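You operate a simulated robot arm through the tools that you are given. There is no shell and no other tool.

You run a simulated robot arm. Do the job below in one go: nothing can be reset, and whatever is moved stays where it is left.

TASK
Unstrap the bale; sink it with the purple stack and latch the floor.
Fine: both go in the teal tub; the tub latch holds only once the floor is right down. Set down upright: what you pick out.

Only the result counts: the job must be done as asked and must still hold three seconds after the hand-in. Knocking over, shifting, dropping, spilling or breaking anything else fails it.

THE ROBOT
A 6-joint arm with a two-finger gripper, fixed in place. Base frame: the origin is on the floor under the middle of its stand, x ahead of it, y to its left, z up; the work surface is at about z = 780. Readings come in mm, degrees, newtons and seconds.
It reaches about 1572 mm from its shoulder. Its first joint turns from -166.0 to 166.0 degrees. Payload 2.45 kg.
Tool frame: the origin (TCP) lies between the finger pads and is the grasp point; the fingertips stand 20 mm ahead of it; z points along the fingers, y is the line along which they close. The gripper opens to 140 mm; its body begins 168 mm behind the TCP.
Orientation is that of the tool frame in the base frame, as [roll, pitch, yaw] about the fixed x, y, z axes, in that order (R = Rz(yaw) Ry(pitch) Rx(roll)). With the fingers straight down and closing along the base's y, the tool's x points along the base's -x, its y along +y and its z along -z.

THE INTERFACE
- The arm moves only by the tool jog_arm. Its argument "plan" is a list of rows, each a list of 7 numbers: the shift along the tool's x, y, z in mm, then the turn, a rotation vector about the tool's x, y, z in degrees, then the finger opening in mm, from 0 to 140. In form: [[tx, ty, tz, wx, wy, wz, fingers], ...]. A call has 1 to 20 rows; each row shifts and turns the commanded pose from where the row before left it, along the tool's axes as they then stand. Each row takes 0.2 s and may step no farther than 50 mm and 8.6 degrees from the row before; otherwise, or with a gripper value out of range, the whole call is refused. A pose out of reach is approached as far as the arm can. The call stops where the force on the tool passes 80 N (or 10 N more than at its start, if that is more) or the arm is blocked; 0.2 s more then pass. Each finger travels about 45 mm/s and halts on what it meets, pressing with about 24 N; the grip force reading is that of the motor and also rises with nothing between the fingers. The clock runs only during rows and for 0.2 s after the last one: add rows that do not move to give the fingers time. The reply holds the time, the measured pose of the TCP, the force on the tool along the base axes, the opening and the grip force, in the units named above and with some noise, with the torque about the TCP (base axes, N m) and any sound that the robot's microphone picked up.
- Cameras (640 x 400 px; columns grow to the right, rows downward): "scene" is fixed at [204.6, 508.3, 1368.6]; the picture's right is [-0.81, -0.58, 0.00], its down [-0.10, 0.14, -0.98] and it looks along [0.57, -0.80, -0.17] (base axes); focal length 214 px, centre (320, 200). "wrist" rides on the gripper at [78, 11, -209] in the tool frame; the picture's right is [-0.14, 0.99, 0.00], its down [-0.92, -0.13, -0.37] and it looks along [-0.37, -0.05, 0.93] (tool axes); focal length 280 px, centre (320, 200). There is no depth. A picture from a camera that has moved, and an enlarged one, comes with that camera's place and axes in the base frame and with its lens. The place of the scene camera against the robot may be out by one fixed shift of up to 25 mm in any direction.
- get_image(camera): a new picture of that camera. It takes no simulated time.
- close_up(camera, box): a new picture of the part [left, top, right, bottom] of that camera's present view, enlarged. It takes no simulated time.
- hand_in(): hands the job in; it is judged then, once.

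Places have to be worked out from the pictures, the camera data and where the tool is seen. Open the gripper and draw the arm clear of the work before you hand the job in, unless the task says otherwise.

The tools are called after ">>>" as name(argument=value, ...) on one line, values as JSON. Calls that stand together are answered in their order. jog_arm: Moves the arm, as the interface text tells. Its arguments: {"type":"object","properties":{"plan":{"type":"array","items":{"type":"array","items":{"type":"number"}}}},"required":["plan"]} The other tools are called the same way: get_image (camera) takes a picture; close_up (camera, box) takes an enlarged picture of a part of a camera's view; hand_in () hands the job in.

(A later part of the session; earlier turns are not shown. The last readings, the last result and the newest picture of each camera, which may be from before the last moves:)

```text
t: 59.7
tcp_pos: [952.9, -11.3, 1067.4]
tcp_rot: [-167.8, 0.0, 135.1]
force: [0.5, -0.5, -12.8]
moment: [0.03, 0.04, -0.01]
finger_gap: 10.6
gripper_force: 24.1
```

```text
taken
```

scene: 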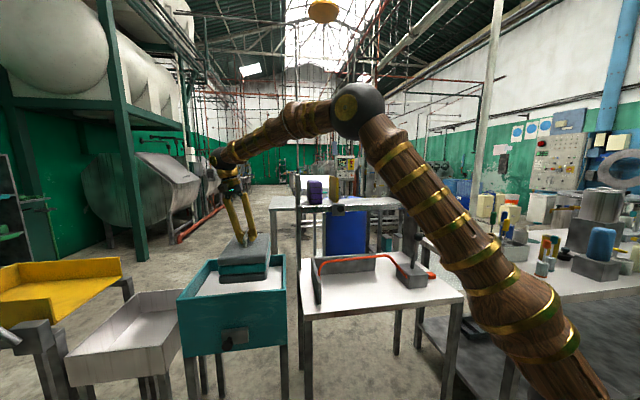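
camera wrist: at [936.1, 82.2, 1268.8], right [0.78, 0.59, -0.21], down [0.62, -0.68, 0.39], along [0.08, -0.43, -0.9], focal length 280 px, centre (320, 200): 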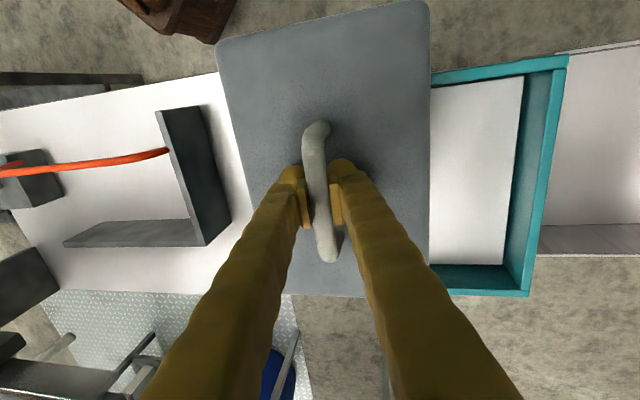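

The bale now spans the tub's width direction; tub measured at u 266-675, v -219..130 in my local axes. I shift the bale to the near (-u) end, centred across, still high above the rim.

>>> jog_arm(plan=[[-12, -5, 1.1, 0, 0, 0, 0], [-20, -8.2, 1.8, 0, 0, 0, 0], [-20, -8.2, 1.8, 0, 0, 0, 0], [-20, -8.2, 1.8, 0, 0, 0, 0], [-16, -6.4, 1.4, 0, 0, 0, 0], [-12, -5, 1, 0, 0, 0, 0], [0, 0, 0, 0, 0, 0, 0]])

>>> get_image(camera="wrist")

>>> close_up(camera="scene", box=[160, 210, 320, 360])

```text
t: 61.3
tcp_pos: [994.1, -112.5, 1066.8]
tcp_rot: [-167.8, 0.0, 135.1]
force: [-1.3, -0.4, -13.5]
moment: [0.03, 0.08, -0.02]
finger_gap: 10.3
gripper_force: 24.1
```

```text
taken
camera wrist: at [976.5, -18.9, 1269.5], right [0.78, 0.59, -0.21], down [0.62, -0.68, 0.39], along [0.08, -0.43, -0.9], focal length 280 px, centre (320, 200)
```

wrist: 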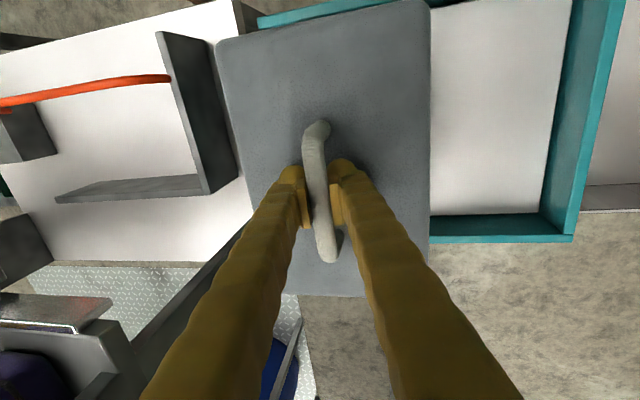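

```text
2.67 times, centred on (240, 285) of scene
camera zoom: at [204.6, 508.3, 1368.6], right [-0.81, -0.58, 0.0], down [-0.1, 0.14, -0.98], along [0.57, -0.8, -0.17], focal length 572 px, centre (533, -27)
```

zoom: 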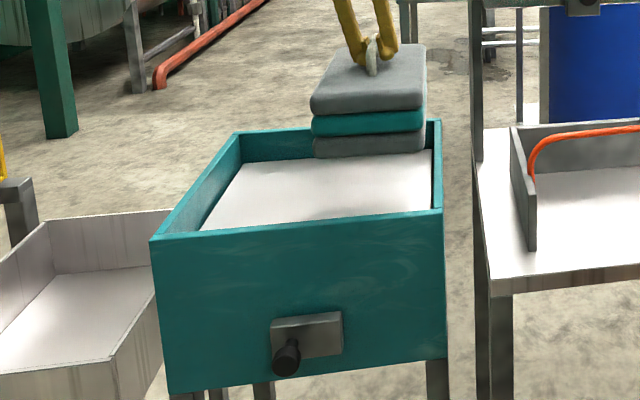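

Position checks: bale ≈20 mm inside the near wall and ~40 mm inside both side walls. I lower 60 mm vertically, then look.

>>> jog_arm(plan=[[0, 3.2, 14.7, 0, 0, 0, 0], [0, 3.2, 14.7, 0, 0, 0, 0], [0, 3.2, 14.7, 0, 0, 0, 0], [0, 3.2, 14.7, 0, 0, 0, 0], [0, 0, 0, 0, 0, 0, 0]])

>>> get_image(camera="wrist")

>>> close_up(camera="scene", box=[160, 210, 320, 360])

```text
t: 62.5
tcp_pos: [993.6, -111.9, 1004.3]
tcp_rot: [-167.8, 0.0, 135.1]
force: [-0.5, -0.2, -14.6]
moment: [0.02, 0.06, -0.02]
finger_gap: 10.4
gripper_force: 23.9
```

```text
taken
camera wrist: at [976.8, -18.6, 1207.3], right [0.78, 0.59, -0.21], down [0.62, -0.68, 0.39], along [0.08, -0.43, -0.9], focal length 280 px, centre (320, 200)
```

wrist: 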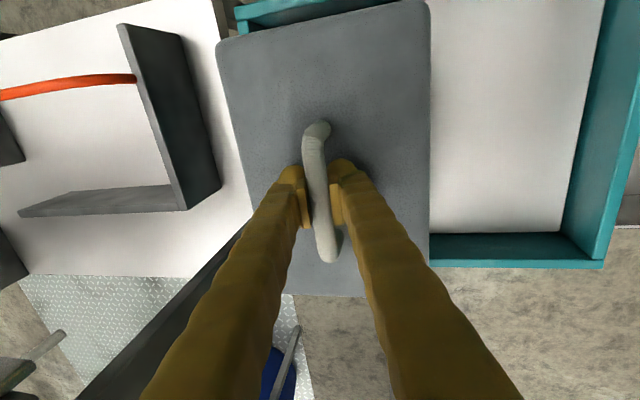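

```text
2.67 times, centred on (240, 285) of scene
camera zoom: at [204.6, 508.3, 1368.6], right [-0.81, -0.58, 0.0], down [-0.1, 0.14, -0.98], along [0.57, -0.8, -0.17], focal length 572 px, centre (533, -27)
```

zoom: 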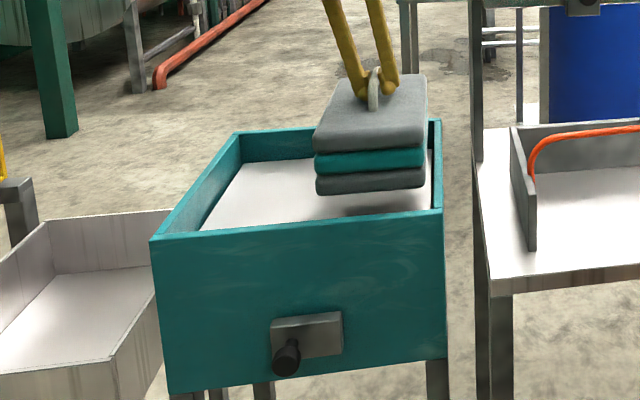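

The bale fits with ~13 mm to the near wall; I add an 8 mm shift away from it and lower another 45 mm.

>>> jog_arm(plan=[[0, 7.8, -1.7, 0, 0, 0, 0], [0, 2.4, 11, 0, 0, 0, 0], [0, 2.4, 11, 0, 0, 0, 0], [0, 2.4, 11, 0, 0, 0, 0], [0, 2.4, 11, 0, 0, 0, 0], [0, 0, 0, 0, 0, 0, 0]])

>>> close_up(camera="scene", box=[160, 210, 320, 360])

>>> get_image(camera="wrist")

```text
t: 63.9
tcp_pos: [1000.9, -105.7, 961.8]
tcp_rot: [-167.7, 0.0, 135.1]
force: [-1.1, -0.3, -12.9]
moment: [-0.02, 0.07, 0.03]
finger_gap: 10.8
gripper_force: 23.4
```

```text
2.67 times, centred on (240, 285) of scene
camera zoom: at [204.6, 508.3, 1368.6], right [-0.81, -0.58, 0.0], down [-0.1, 0.14, -0.98], along [0.57, -0.8, -0.17], focal length 572 px, centre (533, -27)
```

zoom: 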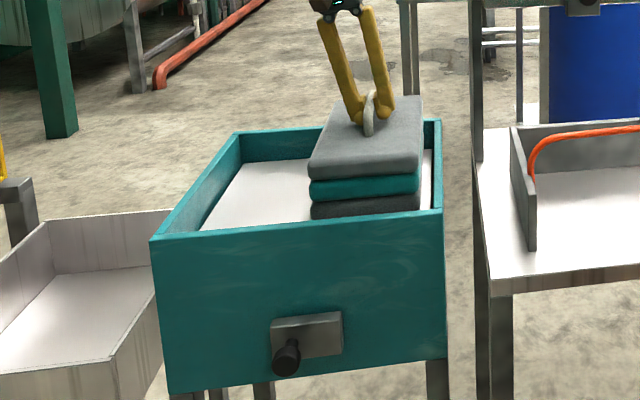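

```text
taken
camera wrist: at [983.4, -11.6, 1163.6], right [0.78, 0.59, -0.21], down [0.62, -0.68, 0.39], along [0.08, -0.43, -0.9], focal length 280 px, centre (320, 200)
```

wrist: 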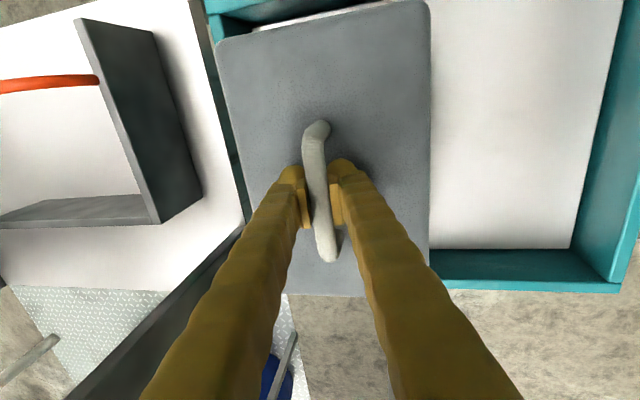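

The bale is inside the rim. I lower 25 mm more in 5 mm steps, watching the load for the floor taking the weight.

>>> jog_arm(plan=[[0, 1.1, 4.9, 0, 0, 0, 0], [0, 1.1, 4.9, 0, 0, 0, 0], [0, 1.1, 4.9, 0, 0, 0, 0], [0, 1.1, 4.9, 0, 0, 0, 0], [0, 0, 0, 0, 0, 0, 0]])

>>> close_up(camera="scene", box=[160, 210, 320, 360])

```text
t: 65.1
tcp_pos: [1000.3, -105.2, 940.9]
tcp_rot: [-167.7, 0.0, 135.0]
force: [-0.6, -0.6, -13.7]
moment: [0.02, 0.05, 0.0]
finger_gap: 10.9
gripper_force: 24.4
```

```text
2.67 times, centred on (240, 285) of scene
camera zoom: at [204.6, 508.3, 1368.6], right [-0.81, -0.58, 0.0], down [-0.1, 0.14, -0.98], along [0.57, -0.8, -0.17], focal length 572 px, centre (533, -27)
```

zoom: 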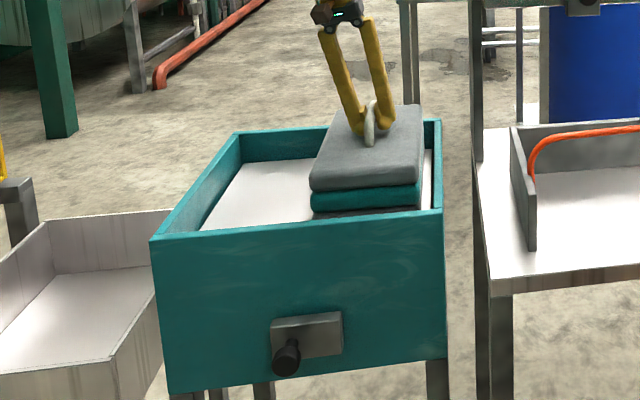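

Still fully hanging (bottom at ~807). I continue in 4 mm steps.

>>> jog_arm(plan=[[0, 0.85, 3.9, 0, 0, 0, 0], [0, 0.85, 3.9, 0, 0, 0, 0], [0, 0.85, 3.9, 0, 0, 0, 0], [0, 0, 0, 0, 0, 0, 0]])

>>> close_up(camera="scene", box=[160, 210, 320, 360])

```text
t: 66.1
tcp_pos: [998.8, -105.7, 928.8]
tcp_rot: [-167.8, 0.0, 135.1]
force: [-0.9, -0.4, -12.2]
moment: [-0.09, -0.01, 0.01]
finger_gap: 10.5
gripper_force: 24.5
```

```text
2.67 times, centred on (240, 285) of scene
camera zoom: at [204.6, 508.3, 1368.6], right [-0.81, -0.58, 0.0], down [-0.1, 0.14, -0.98], along [0.57, -0.8, -0.17], focal length 572 px, centre (533, -27)
```

zoom: 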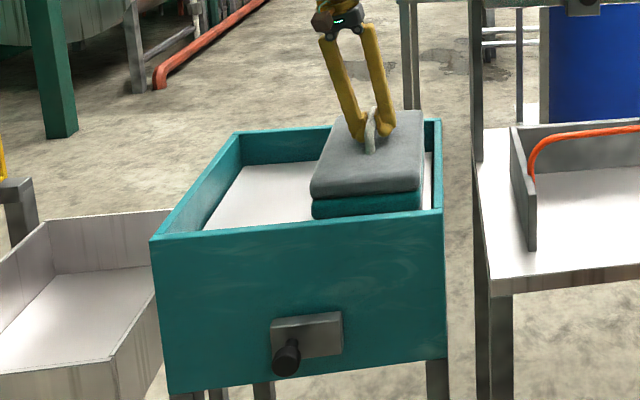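

The load dropped slightly to 12 N, so the floor may be starting to carry. I keep lowering in 4 mm steps.

>>> jog_arm(plan=[[0, 0.85, 3.9, 0, 0, 0, 0], [0, 0.85, 3.9, 0, 0, 0, 0], [0, 0, 0, 0, 0, 0, 0]])

>>> get_image(camera="wrist")

```text
t: 66.9
tcp_pos: [999.9, -106.2, 921.7]
tcp_rot: [-167.8, 0.1, 135.1]
force: [0.8, 0.9, -11.5]
moment: [-0.22, -0.13, 0.09]
finger_gap: 10.2
gripper_force: 24.3
```

```text
taken
camera wrist: at [982.7, -12.3, 1123.5], right [0.78, 0.59, -0.21], down [0.62, -0.68, 0.39], along [0.08, -0.43, -0.9], focal length 280 px, centre (320, 200)
```

wrist: 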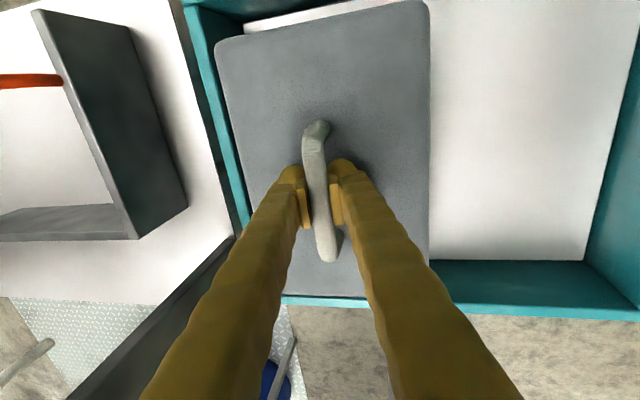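

The load falls gradually as the floor yields like a spring (11.5 N now). I continue lowering 30 mm in 5 mm steps to let it take the weight gently.

>>> jog_arm(plan=[[0, 1.1, 4.9, 0, 0, 0, 0], [0, 1.1, 4.9, 0, 0, 0, 0], [0, 1.1, 4.9, 0, 0, 0, 0], [0, 1.1, 4.9, 0, 0, 0, 0], [0, 0, 0, 0, 0, 0, 0]])

>>> close_up(camera="scene", box=[160, 210, 320, 360])

>>> get_image(camera="wrist")

```text
t: 68.1
tcp_pos: [999.1, -105.1, 899.6]
tcp_rot: [-167.7, 0.0, 135.1]
force: [-0.3, 1.1, -8.0]
moment: [-0.02, 0.01, 0.06]
finger_gap: 10.7
gripper_force: 24.1
```

```text
2.67 times, centred on (240, 285) of scene
camera zoom: at [204.6, 508.3, 1368.6], right [-0.81, -0.58, 0.0], down [-0.1, 0.14, -0.98], along [0.57, -0.8, -0.17], focal length 572 px, centre (533, -27)
```

zoom: 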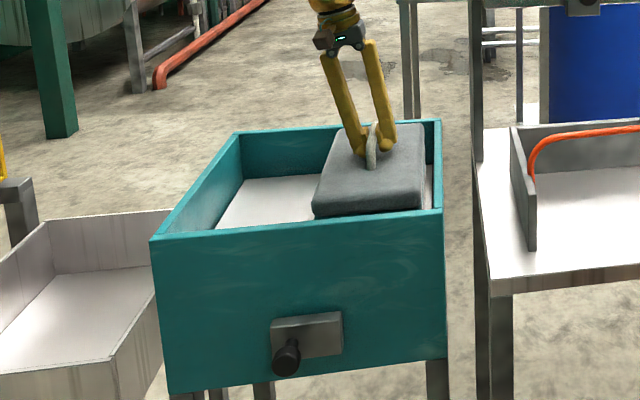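

```text
taken
camera wrist: at [982.5, -12.5, 1103.0], right [0.78, 0.59, -0.21], down [0.62, -0.68, 0.39], along [0.08, -0.43, -0.9], focal length 280 px, centre (320, 200)
```

wrist: 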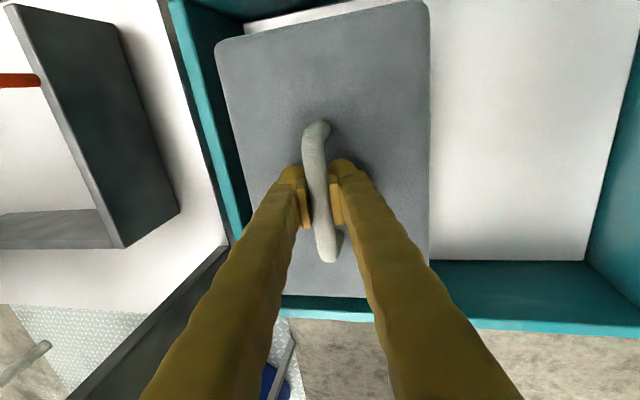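

The floor is sinking with the bale (8 N left on the arm). I keep following down.

>>> jog_arm(plan=[[0, 1.1, 4.9, 0, 0, 0, 0], [0, 1.1, 4.9, 0, 0, 0, 0], [0, 1.1, 4.9, 0, 0, 0, 0], [0, 1.1, 4.9, 0, 0, 0, 0], [0, 1.1, 4.9, 0, 0, 0, 0], [0, 1.1, 4.9, 0, 0, 0, 0], [0, 0, 0, 0, 0, 0, 0]])

>>> close_up(camera="scene", box=[160, 210, 320, 360])

```text
t: 69.7
tcp_pos: [1000.1, -104.9, 870.7]
tcp_rot: [-167.8, 0.1, 135.1]
force: [-1.2, -2.4, -5.7]
moment: [-0.01, -0.02, 0.06]
finger_gap: 10.4
gripper_force: 24.2
```

```text
2.67 times, centred on (240, 285) of scene
camera zoom: at [204.6, 508.3, 1368.6], right [-0.81, -0.58, 0.0], down [-0.1, 0.14, -0.98], along [0.57, -0.8, -0.17], focal length 572 px, centre (533, -27)
```

zoom: 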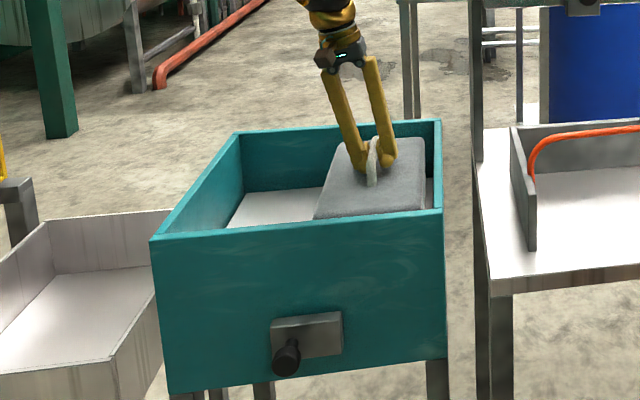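

5.7 N left on the arm and still sinking evenly. I continue another 30 mm.

>>> jog_arm(plan=[[0, 1.1, 4.9, 0, 0, 0, 0], [0, 1.1, 4.9, 0, 0, 0, 0], [0, 1.1, 4.9, 0, 0, 0, 0], [0, 1.1, 4.9, 0, 0, 0, 0], [0, 1.1, 4.9, 0, 0, 0, 0], [0, 1.1, 4.9, 0, 0, 0, 0], [0, 0, 0, 0, 0, 0, 0]])

>>> get_image(camera="wrist")

```text
t: 71.3
tcp_pos: [1000.0, -106.2, 841.8]
tcp_rot: [-167.8, 0.0, 135.1]
force: [-1.0, 6.0, -2.4]
moment: [0.0, 0.05, 0.0]
finger_gap: 10.8
gripper_force: 23.7
```

```text
taken
camera wrist: at [983.3, -12.3, 1043.9], right [0.78, 0.59, -0.21], down [0.62, -0.68, 0.39], along [0.09, -0.43, -0.9], focal length 280 px, centre (320, 200)
```

wrist: 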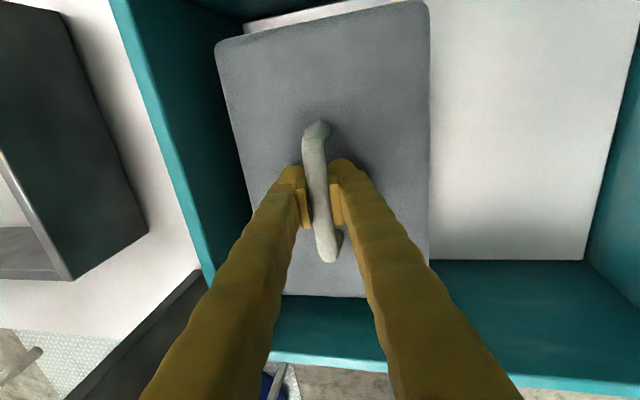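

Nearly unloaded (2.4 N). I go 15 mm further for the rest of the weight.

>>> jog_arm(plan=[[0, 1.1, 4.9, 0, 0, 0, 0], [0, 1.1, 4.9, 0, 0, 0, 0], [0, 1.1, 4.9, 0, 0, 0, 0], [0, 0, 0, 0, 0, 0, 0]])

>>> close_up(camera="scene", box=[160, 210, 320, 360])

```text
t: 72.3
tcp_pos: [1000.6, -106.5, 825.1]
tcp_rot: [-167.7, 0.1, 135.1]
force: [3.0, -6.8, 0.2]
moment: [0.06, 0.06, 0.01]
finger_gap: 10.6
gripper_force: 23.9
```

```text
2.67 times, centred on (240, 285) of scene
camera zoom: at [204.6, 508.3, 1368.6], right [-0.81, -0.58, 0.0], down [-0.1, 0.14, -0.98], along [0.57, -0.8, -0.17], focal length 572 px, centre (533, -27)
```

zoom: 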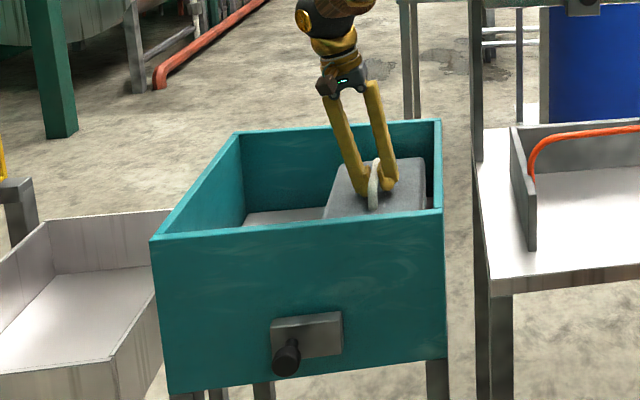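

The load on the arm is now zero, so the floor carries the bale at rest. I open the fingers and retract along the tool axis.

>>> jog_arm(plan=[[0, 0, 0, 0, 0, 0, 20], [0, 0, 0, 0, 0, 0, 44], [0, 0, 0, 0, 0, 0, 44], [0, 0, 0, 0, 0, 0, 44], [0, 0, -10, 0, 0, 0, 44], [0, 0, -20, 0, 0, 0, 44], [0, 0, -30, 0, 0, 0, 44], [0, 0, -45, 0, 0, 0, 44], [0, 0, -45, 0, 0, 0, 44], [0, 0, -45, 0, 0, 0, 44], [0, 0, -45, 0, 0, 0, 44]])

>>> get_image(camera="wrist")

>>> close_up(camera="scene", box=[160, 210, 320, 360])

```text
t: 74.7
tcp_pos: [1034.7, -67.7, 1061.5]
tcp_rot: [-167.9, 0.0, 135.2]
force: [0.5, 0.4, 0.1]
moment: [0.04, 0.02, -0.01]
finger_gap: 43.9
gripper_force: 0.0
```

```text
taken
camera wrist: at [1018.7, 25.2, 1264.1], right [0.78, 0.59, -0.21], down [0.62, -0.68, 0.39], along [0.08, -0.43, -0.9], focal length 280 px, centre (320, 200)
```

wrist: 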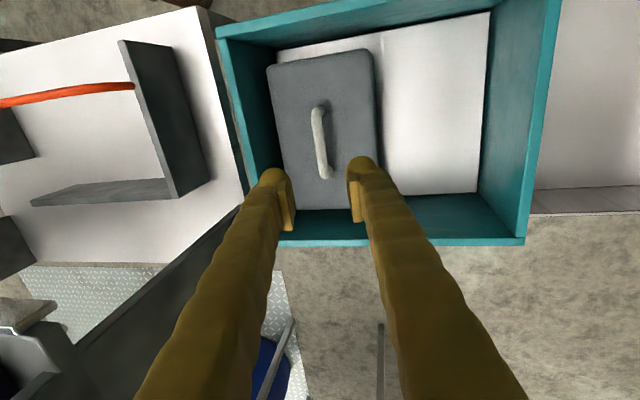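

```text
2.67 times, centred on (240, 285) of scene
camera zoom: at [204.6, 508.3, 1368.6], right [-0.81, -0.58, 0.0], down [-0.1, 0.14, -0.98], along [0.57, -0.8, -0.17], focal length 572 px, centre (533, -27)
```

zoom: 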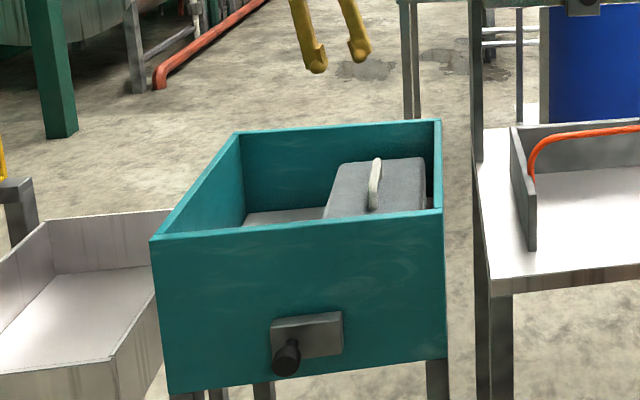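

The bale sits upright in the tub and the floor has sunk partway. I straighten the tool, rise to z=1400, and go look down on the purple stack.

>>> jog_arm(plan=[[0, 0, 0, -6.1, 0, 0, 44], [0, 0, 0, -6.1, 0, 0, 60], [0, 0, -48.4, 0, 0, 0, 80], [0, 0, -48.4, 0, 0, 0, 110], [0, 0, -48.4, 0, 0, 0, 120], [0, 0, -48.4, 0, 0, 0, 120], [0, 0, -48.4, 0, 0, 0, 120], [0, 0, -48.4, 0, 0, 0, 120], [0, 0, -48.4, 0, 0, 0, 120], [-13.1, -43.4, 0, 0, 0, 0, 120], [-13.1, -43.4, 0, 0, 0, 0, 120], [-13.1, -43.4, 0, 0, 0, 0, 120], [-13.1, -43.4, 0, 0, 0, 0, 120], [-13.1, -43.4, 0, 0, 0, 0, 120], [-13.1, -43.4, 0, 0, 0, 0, 120], [-13.1, -43.4, 0, 0, 0, 0, 120], [-13.1, -43.4, 0, 0, 0, 0, 120], [0, 0, 0, 0, 0, 0, 120]])

>>> get_image(camera="wrist")

>>> get_image(camera="scene")

```text
t: 78.5
tcp_pos: [834.1, -386.6, 1375.5]
tcp_rot: [-180.0, 0.0, 135.1]
force: [0.0, -0.5, 0.9]
moment: [0.01, -0.01, 0.0]
finger_gap: 120.4
gripper_force: 0.0
out of reach, approached as far as the arm can: row 8, 9
```

```text
taken
camera wrist: at [785.8, -324.2, 1585.0], right [0.8, 0.6, 0.0], down [0.56, -0.74, 0.37], along [0.22, -0.29, -0.93], focal length 280 px, centre (320, 200)
```

wrist: 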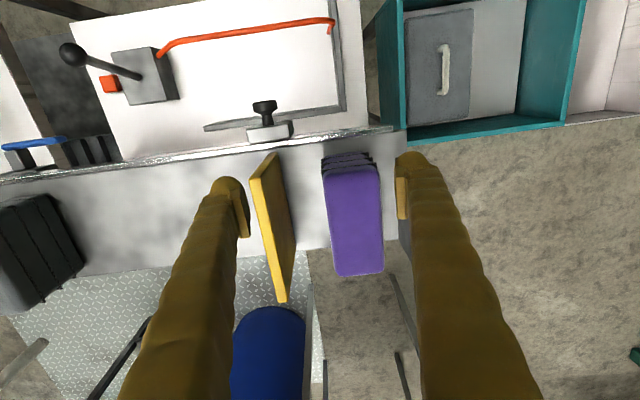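

```text
taken
```

scene: 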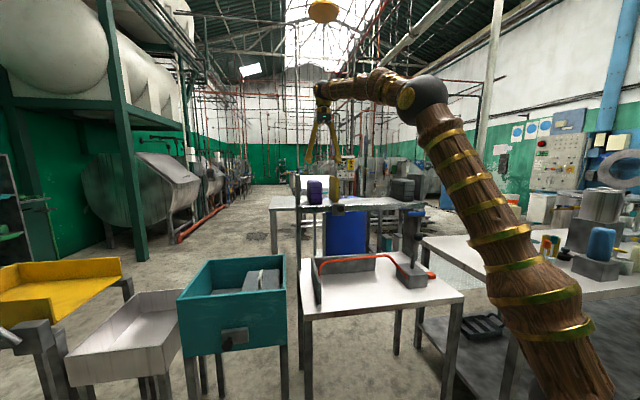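

The purple stack is nicely in view between the yellow plate and the end plate. I zoom in to measure the gaps for the fingers.

>>> close_up(camera="wrist", box=[230, 120, 440, 310])

>>> close_up(camera="wrist", box=[290, 120, 430, 220])

>>> close_up(camera="scene", box=[280, 100, 370, 220])

```text
2.11 times, centred on (335, 215) of wrist
camera zoom: at [785.8, -324.2, 1585.0], right [0.8, 0.6, 0.0], down [0.56, -0.74, 0.37], along [0.22, -0.29, -0.93], focal length 590 px, centre (288, 168)
```

zoom: 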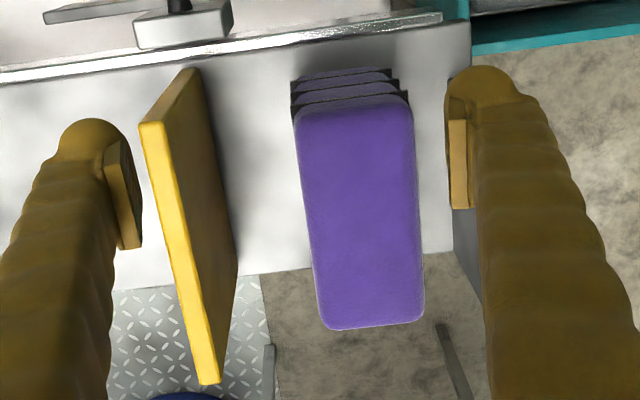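

```text
4.00 times, centred on (360, 170) of wrist
camera zoom: at [785.8, -324.2, 1585.0], right [0.8, 0.6, 0.0], down [0.56, -0.74, 0.37], along [0.22, -0.29, -0.93], focal length 1122 px, centre (160, 320)
```

zoom: 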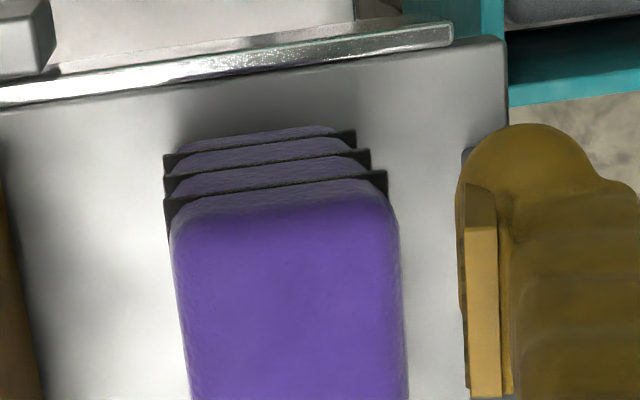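

```text
3.33 times, centred on (325, 160) of scene
camera zoom: at [204.6, 508.3, 1368.6], right [-0.81, -0.58, 0.0], down [-0.1, 0.14, -0.98], along [0.57, -0.8, -0.17], focal length 715 px, centre (303, 333)
```

zoom: 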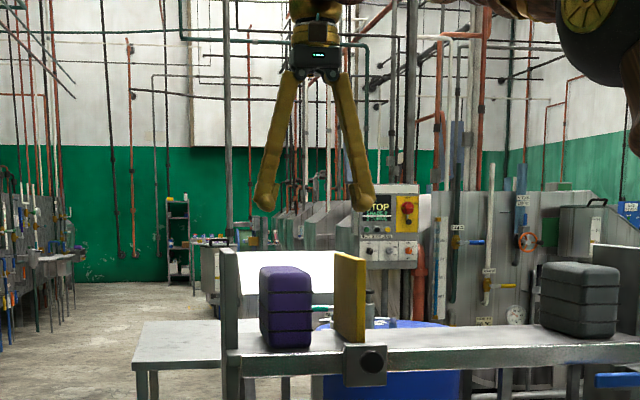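

The stack spans u≈62-133, v≈60-205, top z≈1255, with ~60 mm free to the yellow plate and ~50 mm to the end plate. I set the opening to 96 mm and move directly above its centre (u≈96, v≈132), still at z=1375.

>>> jog_arm(plan=[[-33, 10.4, 0, 0, 0, 0, 96], [-33, 10.4, 0, 0, 0, 0, 96], [-33, 10.4, 0, 0, 0, 0, 96], [0, 0, 0, 0, 0, 0, 96], [0, 0, 0, 0, 0, 0, 96]])

>>> get_image(camera="wrist")

>>> close_up(camera="scene", box=[280, 110, 370, 220])

```text
t: 79.7
tcp_pos: [918.3, -429.7, 1367.4]
tcp_rot: [180.0, 0.3, 135.1]
force: [0.1, -0.4, 0.1]
moment: [-0.03, 0.03, 0.03]
finger_gap: 95.8
gripper_force: 0.1
out of reach, approached as far as the arm can: row 3
```

```text
taken
camera wrist: at [870.6, -367.4, 1577.1], right [0.8, 0.6, 0.0], down [0.56, -0.74, 0.37], along [0.23, -0.3, -0.93], focal length 280 px, centre (320, 200)
```

wrist: 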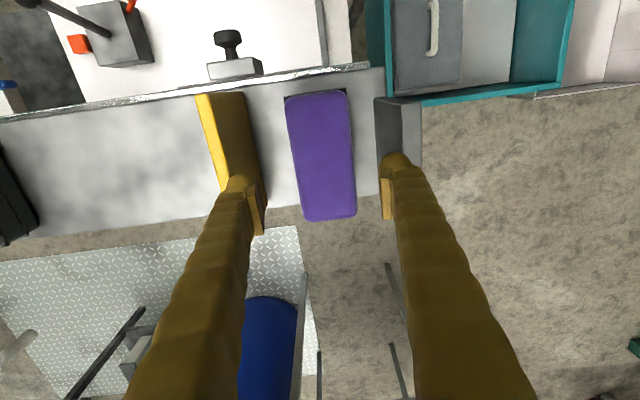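

```text
3.64 times, centred on (325, 165) of scene
camera zoom: at [204.6, 508.3, 1368.6], right [-0.81, -0.58, 0.0], down [-0.1, 0.14, -0.98], along [0.57, -0.8, -0.17], focal length 780 px, centre (302, 327)
```

zoom: 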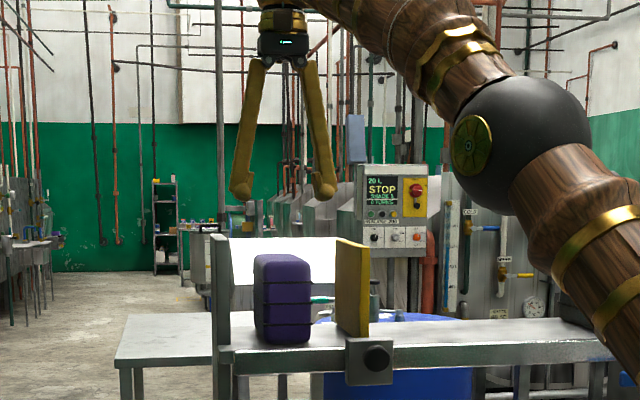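

The arm is at its reach limit at this height but will gain reach as it descends. I zoom in to check alignment with the stack.

>>> close_up(camera="wrist", box=[190, 70, 430, 250])

```text
2.22 times, centred on (310, 160) of wrist
camera zoom: at [870.6, -367.4, 1577.1], right [0.8, 0.6, 0.0], down [0.56, -0.74, 0.37], along [0.23, -0.3, -0.93], focal length 623 px, centre (342, 289)
```

zoom: 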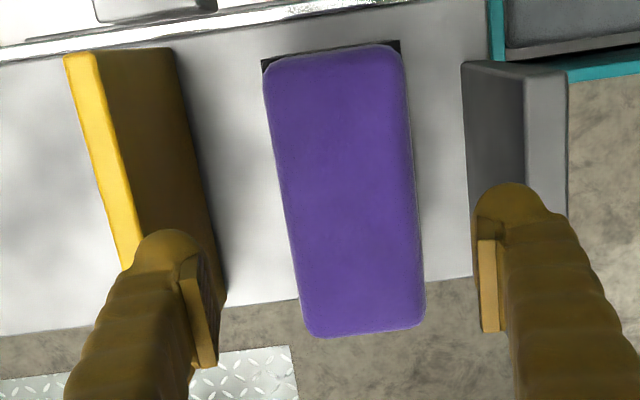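

Refined: stack u 64.5-131, v 52-197; end plate face at u≈179, yellow face at u≈-4. I set opening 90, aim at u=95, v=125, and descend 60 mm first to check.

>>> jog_arm(plan=[[7.3, -0.9, 0, 0, 0, 0, 90], [0, 0, 20, 0, 0, 0, 90], [0, 0, 20, 0, 0, 0, 90], [0, 0, 20, 0, 0, 0, 90], [0, 0, 0, 0, 0, 0, 90]])

>>> get_image(camera="wrist")

>>> close_up(camera="scene", box=[290, 120, 370, 220])

```text
t: 80.9
tcp_pos: [912.9, -425.9, 1307.3]
tcp_rot: [-180.0, 0.0, 135.1]
force: [0.6, -0.5, -0.1]
moment: [0.02, 0.02, 0.03]
finger_gap: 89.9
gripper_force: 0.1
```

```text
taken
camera wrist: at [864.3, -362.8, 1516.8], right [0.8, 0.6, 0.0], down [0.56, -0.74, 0.37], along [0.22, -0.29, -0.93], focal length 280 px, centre (320, 200)
```

wrist: 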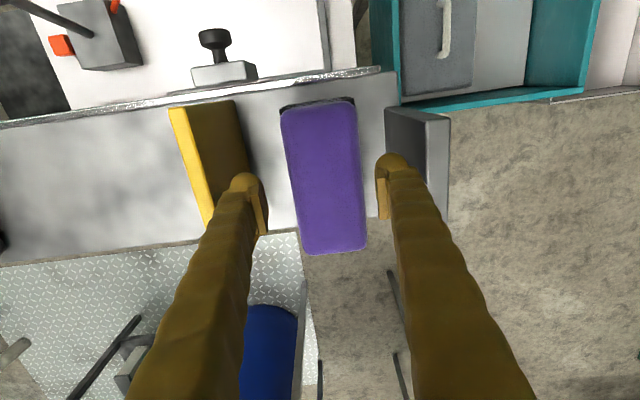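

```text
4.00 times, centred on (330, 170) of scene
camera zoom: at [204.6, 508.3, 1368.6], right [-0.81, -0.58, 0.0], down [-0.1, 0.14, -0.98], along [0.57, -0.8, -0.17], focal length 858 px, centre (280, 320)
```

zoom: 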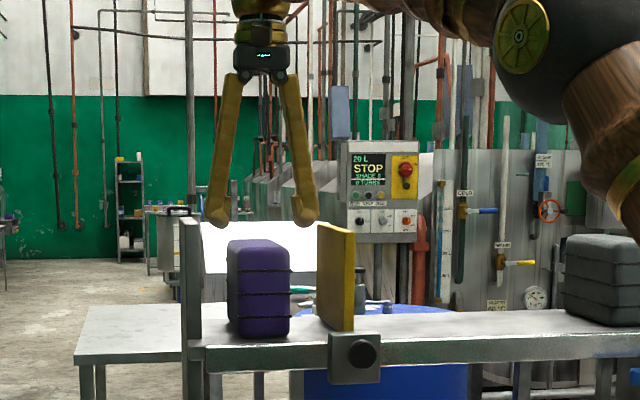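

Alignment is good; the stack centre is at u≈98, v≈126. I correct by +2.5 in u and +9 in v, and descend to z≈1235 with the fingers either side of the stack.

>>> jog_arm(plan=[[-9, 2.5, 0, 0, 0, 0, 90], [0, 0, 15, 0, 0, 0, 90], [0, 0, 15, 0, 0, 0, 90], [0, 0, 15, 0, 0, 0, 90], [0, 0, 15, 0, 0, 0, 90], [0, 0, 12, 0, 0, 0, 90], [0, 0, 0, 0, 0, 0, 90]])

>>> get_image(camera="wrist")

>>> close_up(camera="scene", box=[290, 120, 370, 220])

```text
t: 82.5
tcp_pos: [921.0, -431.1, 1234.2]
tcp_rot: [-179.9, 0.1, 135.1]
force: [0.8, -0.4, -0.4]
moment: [0.0, -0.01, 0.03]
finger_gap: 89.8
gripper_force: 0.0
```

```text
taken
camera wrist: at [872.2, -368.8, 1444.7], right [0.8, 0.6, 0.0], down [0.56, -0.74, 0.37], along [0.22, -0.29, -0.93], focal length 280 px, centre (320, 200)
```

wrist: 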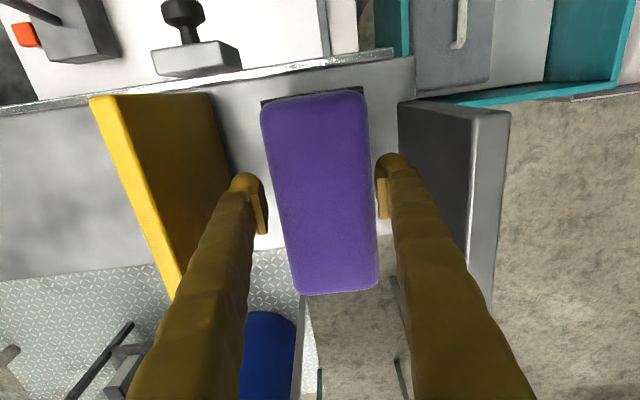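

```text
4.00 times, centred on (330, 170) of scene
camera zoom: at [204.6, 508.3, 1368.6], right [-0.81, -0.58, 0.0], down [-0.1, 0.14, -0.98], along [0.57, -0.8, -0.17], focal length 858 px, centre (280, 320)
```

zoom: 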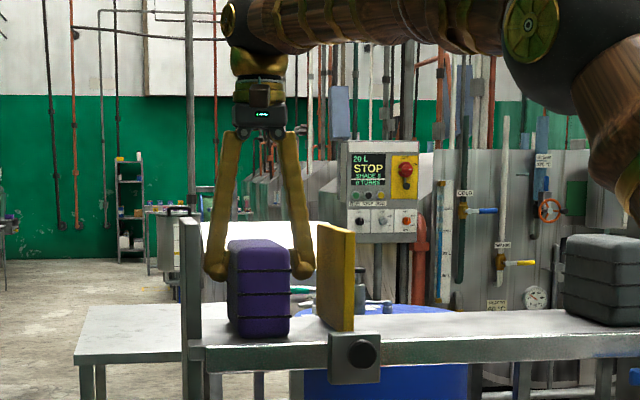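

The fingers straddle the stack evenly. I go down 14 mm more to z≈1220 (above the stack's centre of mass, so it hangs stably) and close the fingers.

>>> jog_arm(plan=[[0, 0, 7, 0, 0, 0, 90], [0, 0, 7, 0, 0, 0, 90], [0, 0, 0, 0, 0, 0, 76], [0, 0, 0, 0, 0, 0, 50], [0, 0, 0, 0, 0, 0, 50], [0, 0, 0, 0, 0, 0, 50], [0, 0, 0, 0, 0, 0, 50]])

>>> get_image(camera="wrist")

>>> close_up(camera="scene", box=[290, 130, 370, 220])

```text
t: 84.1
tcp_pos: [921.1, -429.3, 1220.8]
tcp_rot: [179.9, 0.0, 135.1]
force: [1.3, 1.8, 2.1]
moment: [-0.03, -0.02, -0.04]
finger_gap: 74.5
gripper_force: 23.6
```

```text
taken
camera wrist: at [873.1, -368.9, 1430.6], right [0.8, 0.6, 0.0], down [0.56, -0.74, 0.37], along [0.22, -0.29, -0.93], focal length 280 px, centre (320, 200)
```

wrist: 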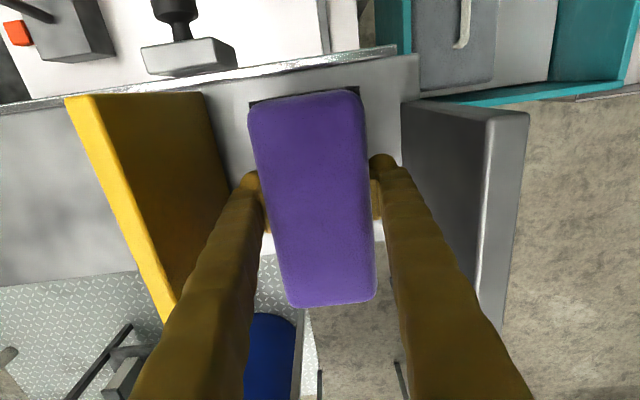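

```text
4.44 times, centred on (330, 175) of scene
camera zoom: at [204.6, 508.3, 1368.6], right [-0.81, -0.58, 0.0], down [-0.1, 0.14, -0.98], along [0.57, -0.8, -0.17], focal length 953 px, centre (276, 311)
```

zoom: 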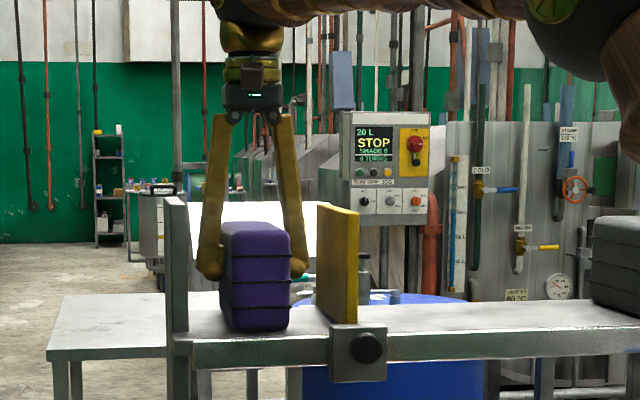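

The grip is on (74.5 mm, 24 N). I lift 10 mm slowly and check that the whole stack comes up together.

>>> jog_arm(plan=[[0, 0, -4, 0, 0, 0, 50], [0, 0, -4, 0, 0, 0, 50], [0, 0, -4, 0, 0, 0, 50], [0, 0, 0, 0, 0, 0, 50]])

>>> close_up(camera="scene", box=[295, 160, 355, 220])

>>> get_image(camera="wrist")

```text
t: 85.1
tcp_pos: [921.4, -430.7, 1232.2]
tcp_rot: [-179.9, 0.0, 135.1]
force: [-0.5, -0.1, -2.8]
moment: [-0.02, 0.01, 0.01]
finger_gap: 74.6
gripper_force: 23.8
```

```text
6.67 times, centred on (325, 190) of scene
camera zoom: at [204.6, 508.3, 1368.6], right [-0.81, -0.58, 0.0], down [-0.1, 0.14, -0.98], along [0.57, -0.8, -0.17], focal length 1430 px, centre (287, 267)
```

zoom: 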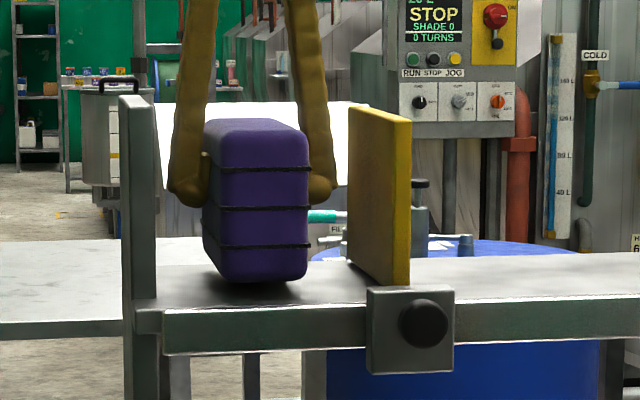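

```text
taken
camera wrist: at [873.2, -368.8, 1442.3], right [0.8, 0.6, 0.0], down [0.56, -0.74, 0.37], along [0.22, -0.29, -0.93], focal length 280 px, centre (320, 200)
```

wrist: 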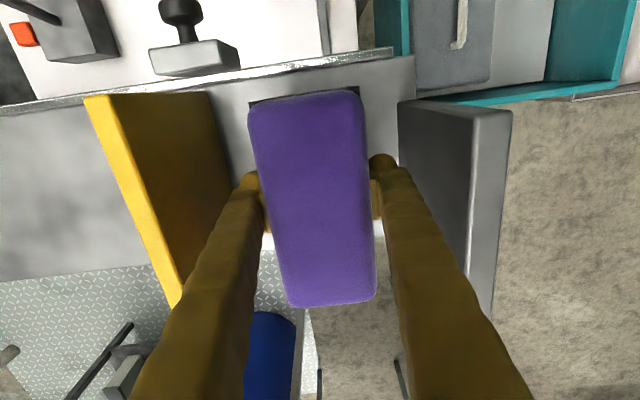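

The whole stack comes up as one, weighing only ~3 N. I lift further to clear the end plate (top ≈1300), checking the load on the way.

>>> jog_arm(plan=[[0, 0, -10, 0, 0, 0, 50], [0, 0, -15, 0, 0, 0, 50], [0, 0, -20, 0, 0, 0, 50], [0, 0, -20, 0, 0, 0, 50], [0, 0, 0, 0, 0, 0, 50]])

>>> close_up(camera="scene", box=[280, 130, 370, 220])

>>> get_image(camera="wrist")

```text
t: 86.3
tcp_pos: [921.7, -432.1, 1297.7]
tcp_rot: [179.9, 0.0, 135.1]
force: [0.5, 0.6, -3.4]
moment: [0.0, 0.04, -0.01]
finger_gap: 74.6
gripper_force: 23.7
```

```text
4.44 times, centred on (325, 175) of scene
camera zoom: at [204.6, 508.3, 1368.6], right [-0.81, -0.58, 0.0], down [-0.1, 0.14, -0.98], along [0.57, -0.8, -0.17], focal length 953 px, centre (298, 311)
```

zoom: 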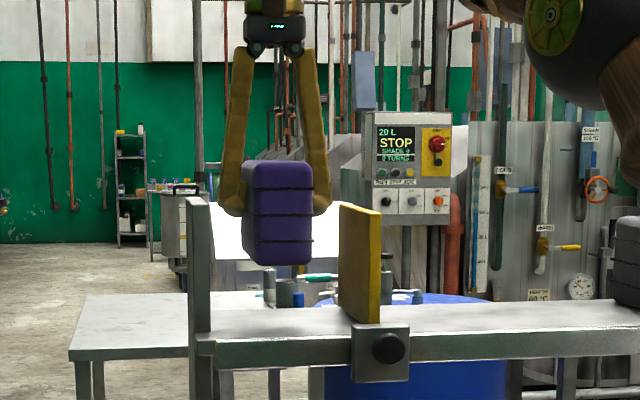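

```text
taken
camera wrist: at [873.8, -370.0, 1507.9], right [0.8, 0.6, 0.0], down [0.56, -0.74, 0.37], along [0.22, -0.29, -0.93], focal length 280 px, centre (320, 200)
```

wrist: 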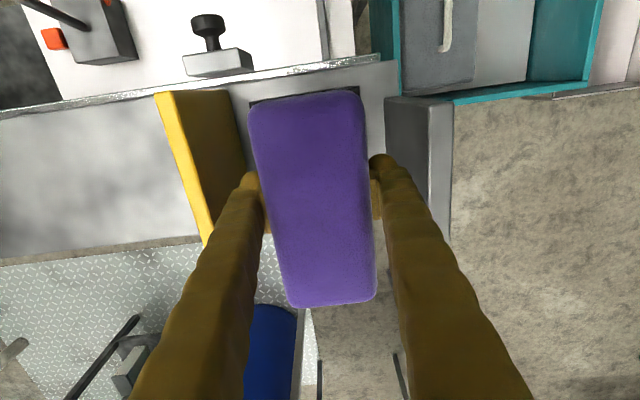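

The stack hangs straight at 3.4 N. I take it out forward (−v) between the two plates, which have >15 mm clearance on both sides, its bottom well above the shelf rail.

>>> jog_arm(plan=[[12, 0, 0, 0, 0, 0, 50], [24, 0, 0, 0, 0, 0, 50], [24, 0, 0, 0, 0, 0, 50], [24, 0, 0, 0, 0, 0, 50], [24, 0, 0, 0, 0, 0, 50], [24, 0, 0, 0, 0, 0, 50], [24, 0, 0, 0, 0, 0, 50], [24, 0, 0, 0, 0, 0, 50], [24, 0, 0, 0, 0, 0, 50], [24, 0, 0, 0, 0, 0, 50], [24, 0, 0, 0, 0, 0, 50], [12, 0, 0, 0, 0, 0, 50], [0, 0, 0, 0, 0, 0, 50]])

>>> get_image(camera="scene")

>>> get_image(camera="wrist")

```text
t: 89.1
tcp_pos: [733.3, -243.5, 1298.0]
tcp_rot: [180.0, 0.0, 135.1]
force: [-0.3, -0.3, -2.8]
moment: [0.0, -0.02, 0.01]
finger_gap: 74.9
gripper_force: 24.5
```

```text
taken
```

scene: 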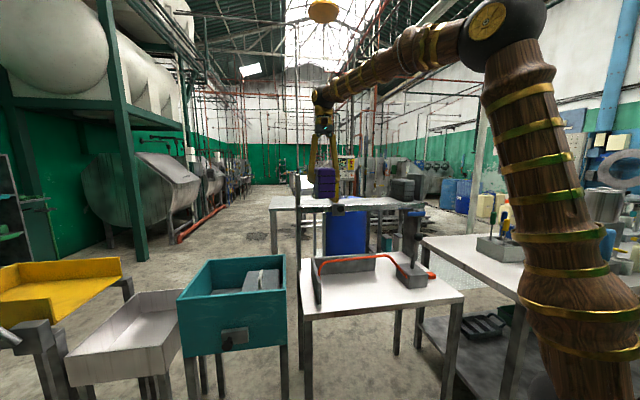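

```text
taken
camera wrist: at [685.5, -181.1, 1507.1], right [0.8, 0.6, 0.0], down [0.56, -0.74, 0.37], along [0.22, -0.29, -0.93], focal length 280 px, centre (320, 200)
```

wrist: 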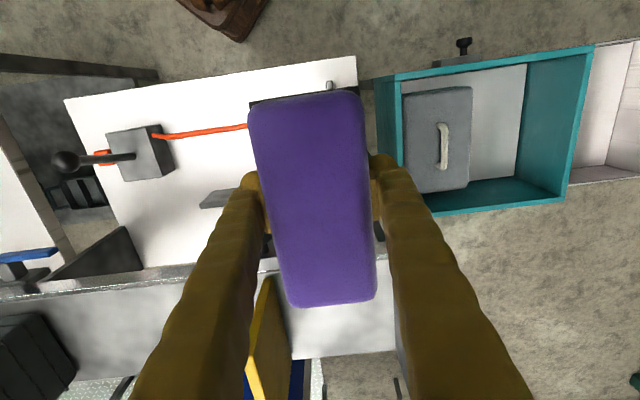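

The stack is out over the open side. I carry it along +u toward the tub, lowering gently to z≈1108.

>>> jog_arm(plan=[[0, 12, 5, 0, 0, 0, 50], [0, 24.5, 10, 0, 0, 0, 50], [0, 24.5, 10, 0, 0, 0, 50], [0, 24.5, 10, 0, 0, 0, 50], [0, 24.5, 10, 0, 0, 0, 50], [0, 24.5, 10, 0, 0, 0, 50], [0, 24.5, 10, 0, 0, 0, 50], [0, 24.5, 10, 0, 0, 0, 50], [0, 24.5, 10, 0, 0, 0, 50], [0, 24.5, 10, 0, 0, 0, 50], [0, 24.5, 10, 0, 0, 0, 50], [0, 24.5, 10, 0, 0, 0, 50], [0, 24.5, 10, 0, 0, 0, 50], [0, 24.5, 10, 0, 0, 0, 50], [0, 24.5, 10, 0, 0, 0, 50], [0, 24.5, 10, 0, 0, 0, 50], [0, 24.5, 10, 0, 0, 0, 50], [0, 24.5, 10, 0, 0, 0, 50], [0, 24.5, 10, 0, 0, 0, 50], [0, 10, 5, 0, 0, 0, 50]])

>>> get_image(camera="scene")

>>> get_image(camera="wrist")

```text
t: 93.3
tcp_pos: [1061.2, 83.6, 1106.2]
tcp_rot: [-180.0, 0.1, 135.0]
force: [-0.6, 0.4, -1.2]
moment: [-0.02, -0.01, -0.01]
finger_gap: 74.7
gripper_force: 23.5
```

```text
taken
```

scene: 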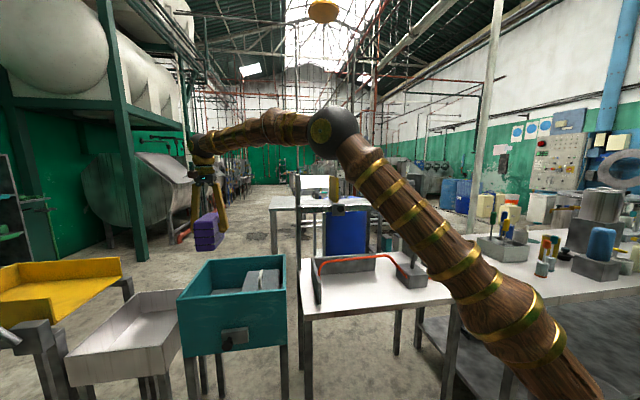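

```text
taken
camera wrist: at [1012.4, 145.9, 1317.1], right [0.8, 0.6, 0.0], down [0.56, -0.74, 0.37], along [0.22, -0.29, -0.93], focal length 280 px, centre (320, 200)
```

wrist: 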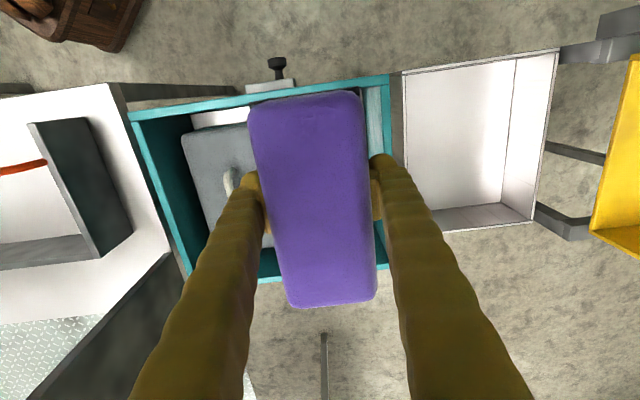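

The stack is over the tub's far half; I shift +92 mm in v to centre it across the tub and look.

>>> jog_arm(plan=[[-16, 0, 0, 0, 0, 0, 50], [-24, 0, 0, 0, 0, 0, 50], [-24, 0, 0, 0, 0, 0, 50], [-18, 0, 0, 0, 0, 0, 50], [-10, 0, 0, 0, 0, 0, 50], [0, 0, 0, 0, 0, 0, 50]])

>>> get_image(camera="wrist")

>>> close_up(camera="scene", box=[160, 200, 320, 360])

```text
t: 94.7
tcp_pos: [1125.2, 18.5, 1106.9]
tcp_rot: [-179.9, 0.0, 135.1]
force: [-0.3, -0.1, -3.8]
moment: [0.01, 0.0, 0.03]
finger_gap: 74.7
gripper_force: 24.1
```

```text
taken
camera wrist: at [1077.5, 81.0, 1316.8], right [0.8, 0.6, 0.0], down [0.56, -0.74, 0.37], along [0.22, -0.29, -0.93], focal length 280 px, centre (320, 200)
```

wrist: 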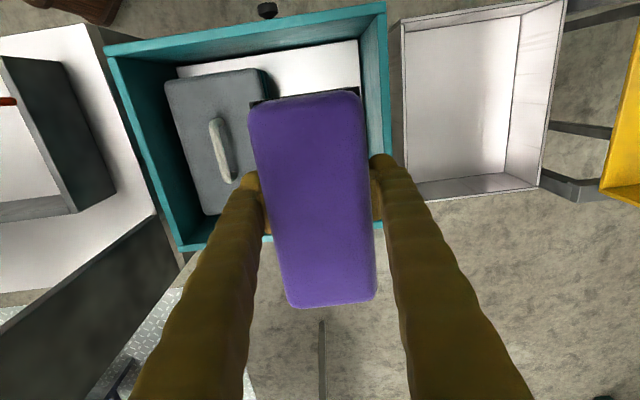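

```text
2.50 times, centred on (240, 280) of scene
camera zoom: at [204.6, 508.3, 1368.6], right [-0.81, -0.58, 0.0], down [-0.1, 0.14, -0.98], along [0.57, -0.8, -0.17], focal length 536 px, centre (520, 0)
```

zoom: 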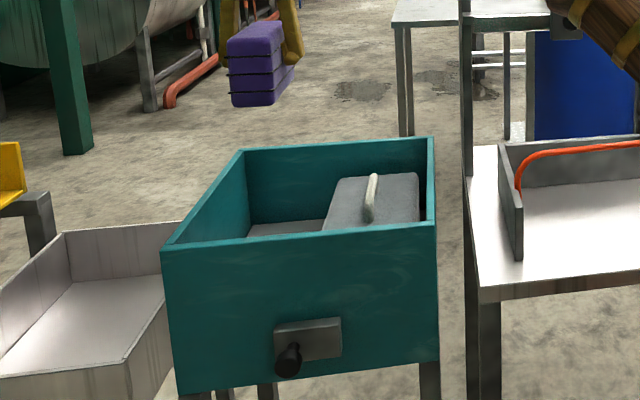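

The bale's edge is at u≈475 and the far wall's inside at u≈657, so I move the stack to u≈566 and lower it 200 mm to just above/into the rim.

>>> jog_arm(plan=[[0, 9, 0, 0, 0, 0, 50], [0, 0, 15, 0, 0, 0, 50], [0, 0, 25, 0, 0, 0, 50], [0, 0, 25, 0, 0, 0, 50], [0, 0, 25, 0, 0, 0, 50], [0, 0, 25, 0, 0, 0, 50], [0, 0, 25, 0, 0, 0, 50], [0, 0, 20, 0, 0, 0, 50], [0, 0, 10, 0, 0, 0, 50], [0, 0, 0, 0, 0, 0, 50]])

>>> get_image(camera="wrist")

>>> close_up(camera="scene", box=[160, 200, 320, 360])

```text
t: 96.9
tcp_pos: [1131.4, 24.8, 935.6]
tcp_rot: [-180.0, 0.0, 135.1]
force: [-0.7, 0.2, -2.2]
moment: [-0.01, 0.0, -0.01]
finger_gap: 74.6
gripper_force: 23.7
```

```text
taken
camera wrist: at [1084.2, 86.8, 1145.8], right [0.8, 0.6, 0.0], down [0.56, -0.74, 0.37], along [0.22, -0.29, -0.93], focal length 280 px, centre (320, 200)
```

wrist: 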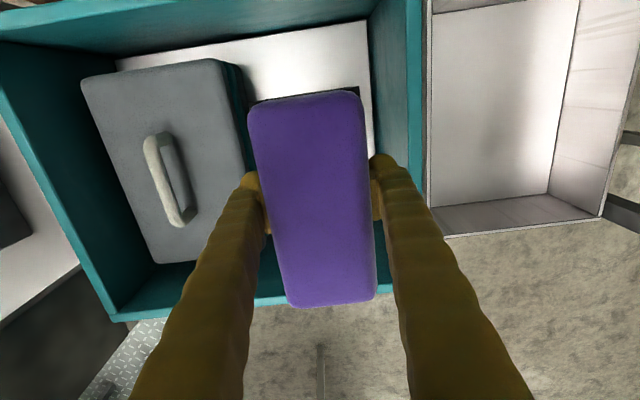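

```text
2.50 times, centred on (240, 280) of scene
camera zoom: at [204.6, 508.3, 1368.6], right [-0.81, -0.58, 0.0], down [-0.1, 0.14, -0.98], along [0.57, -0.8, -0.17], focal length 536 px, centre (520, 0)
```

zoom: 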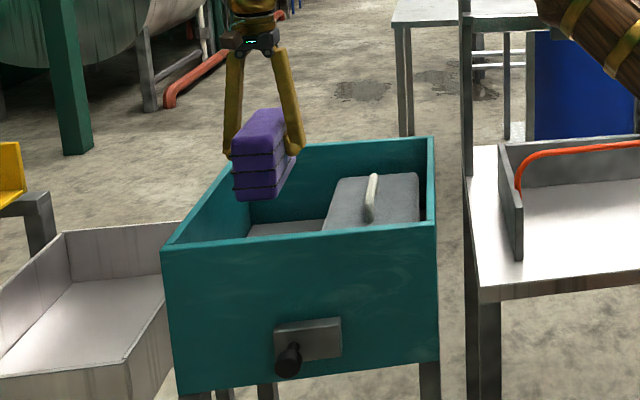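

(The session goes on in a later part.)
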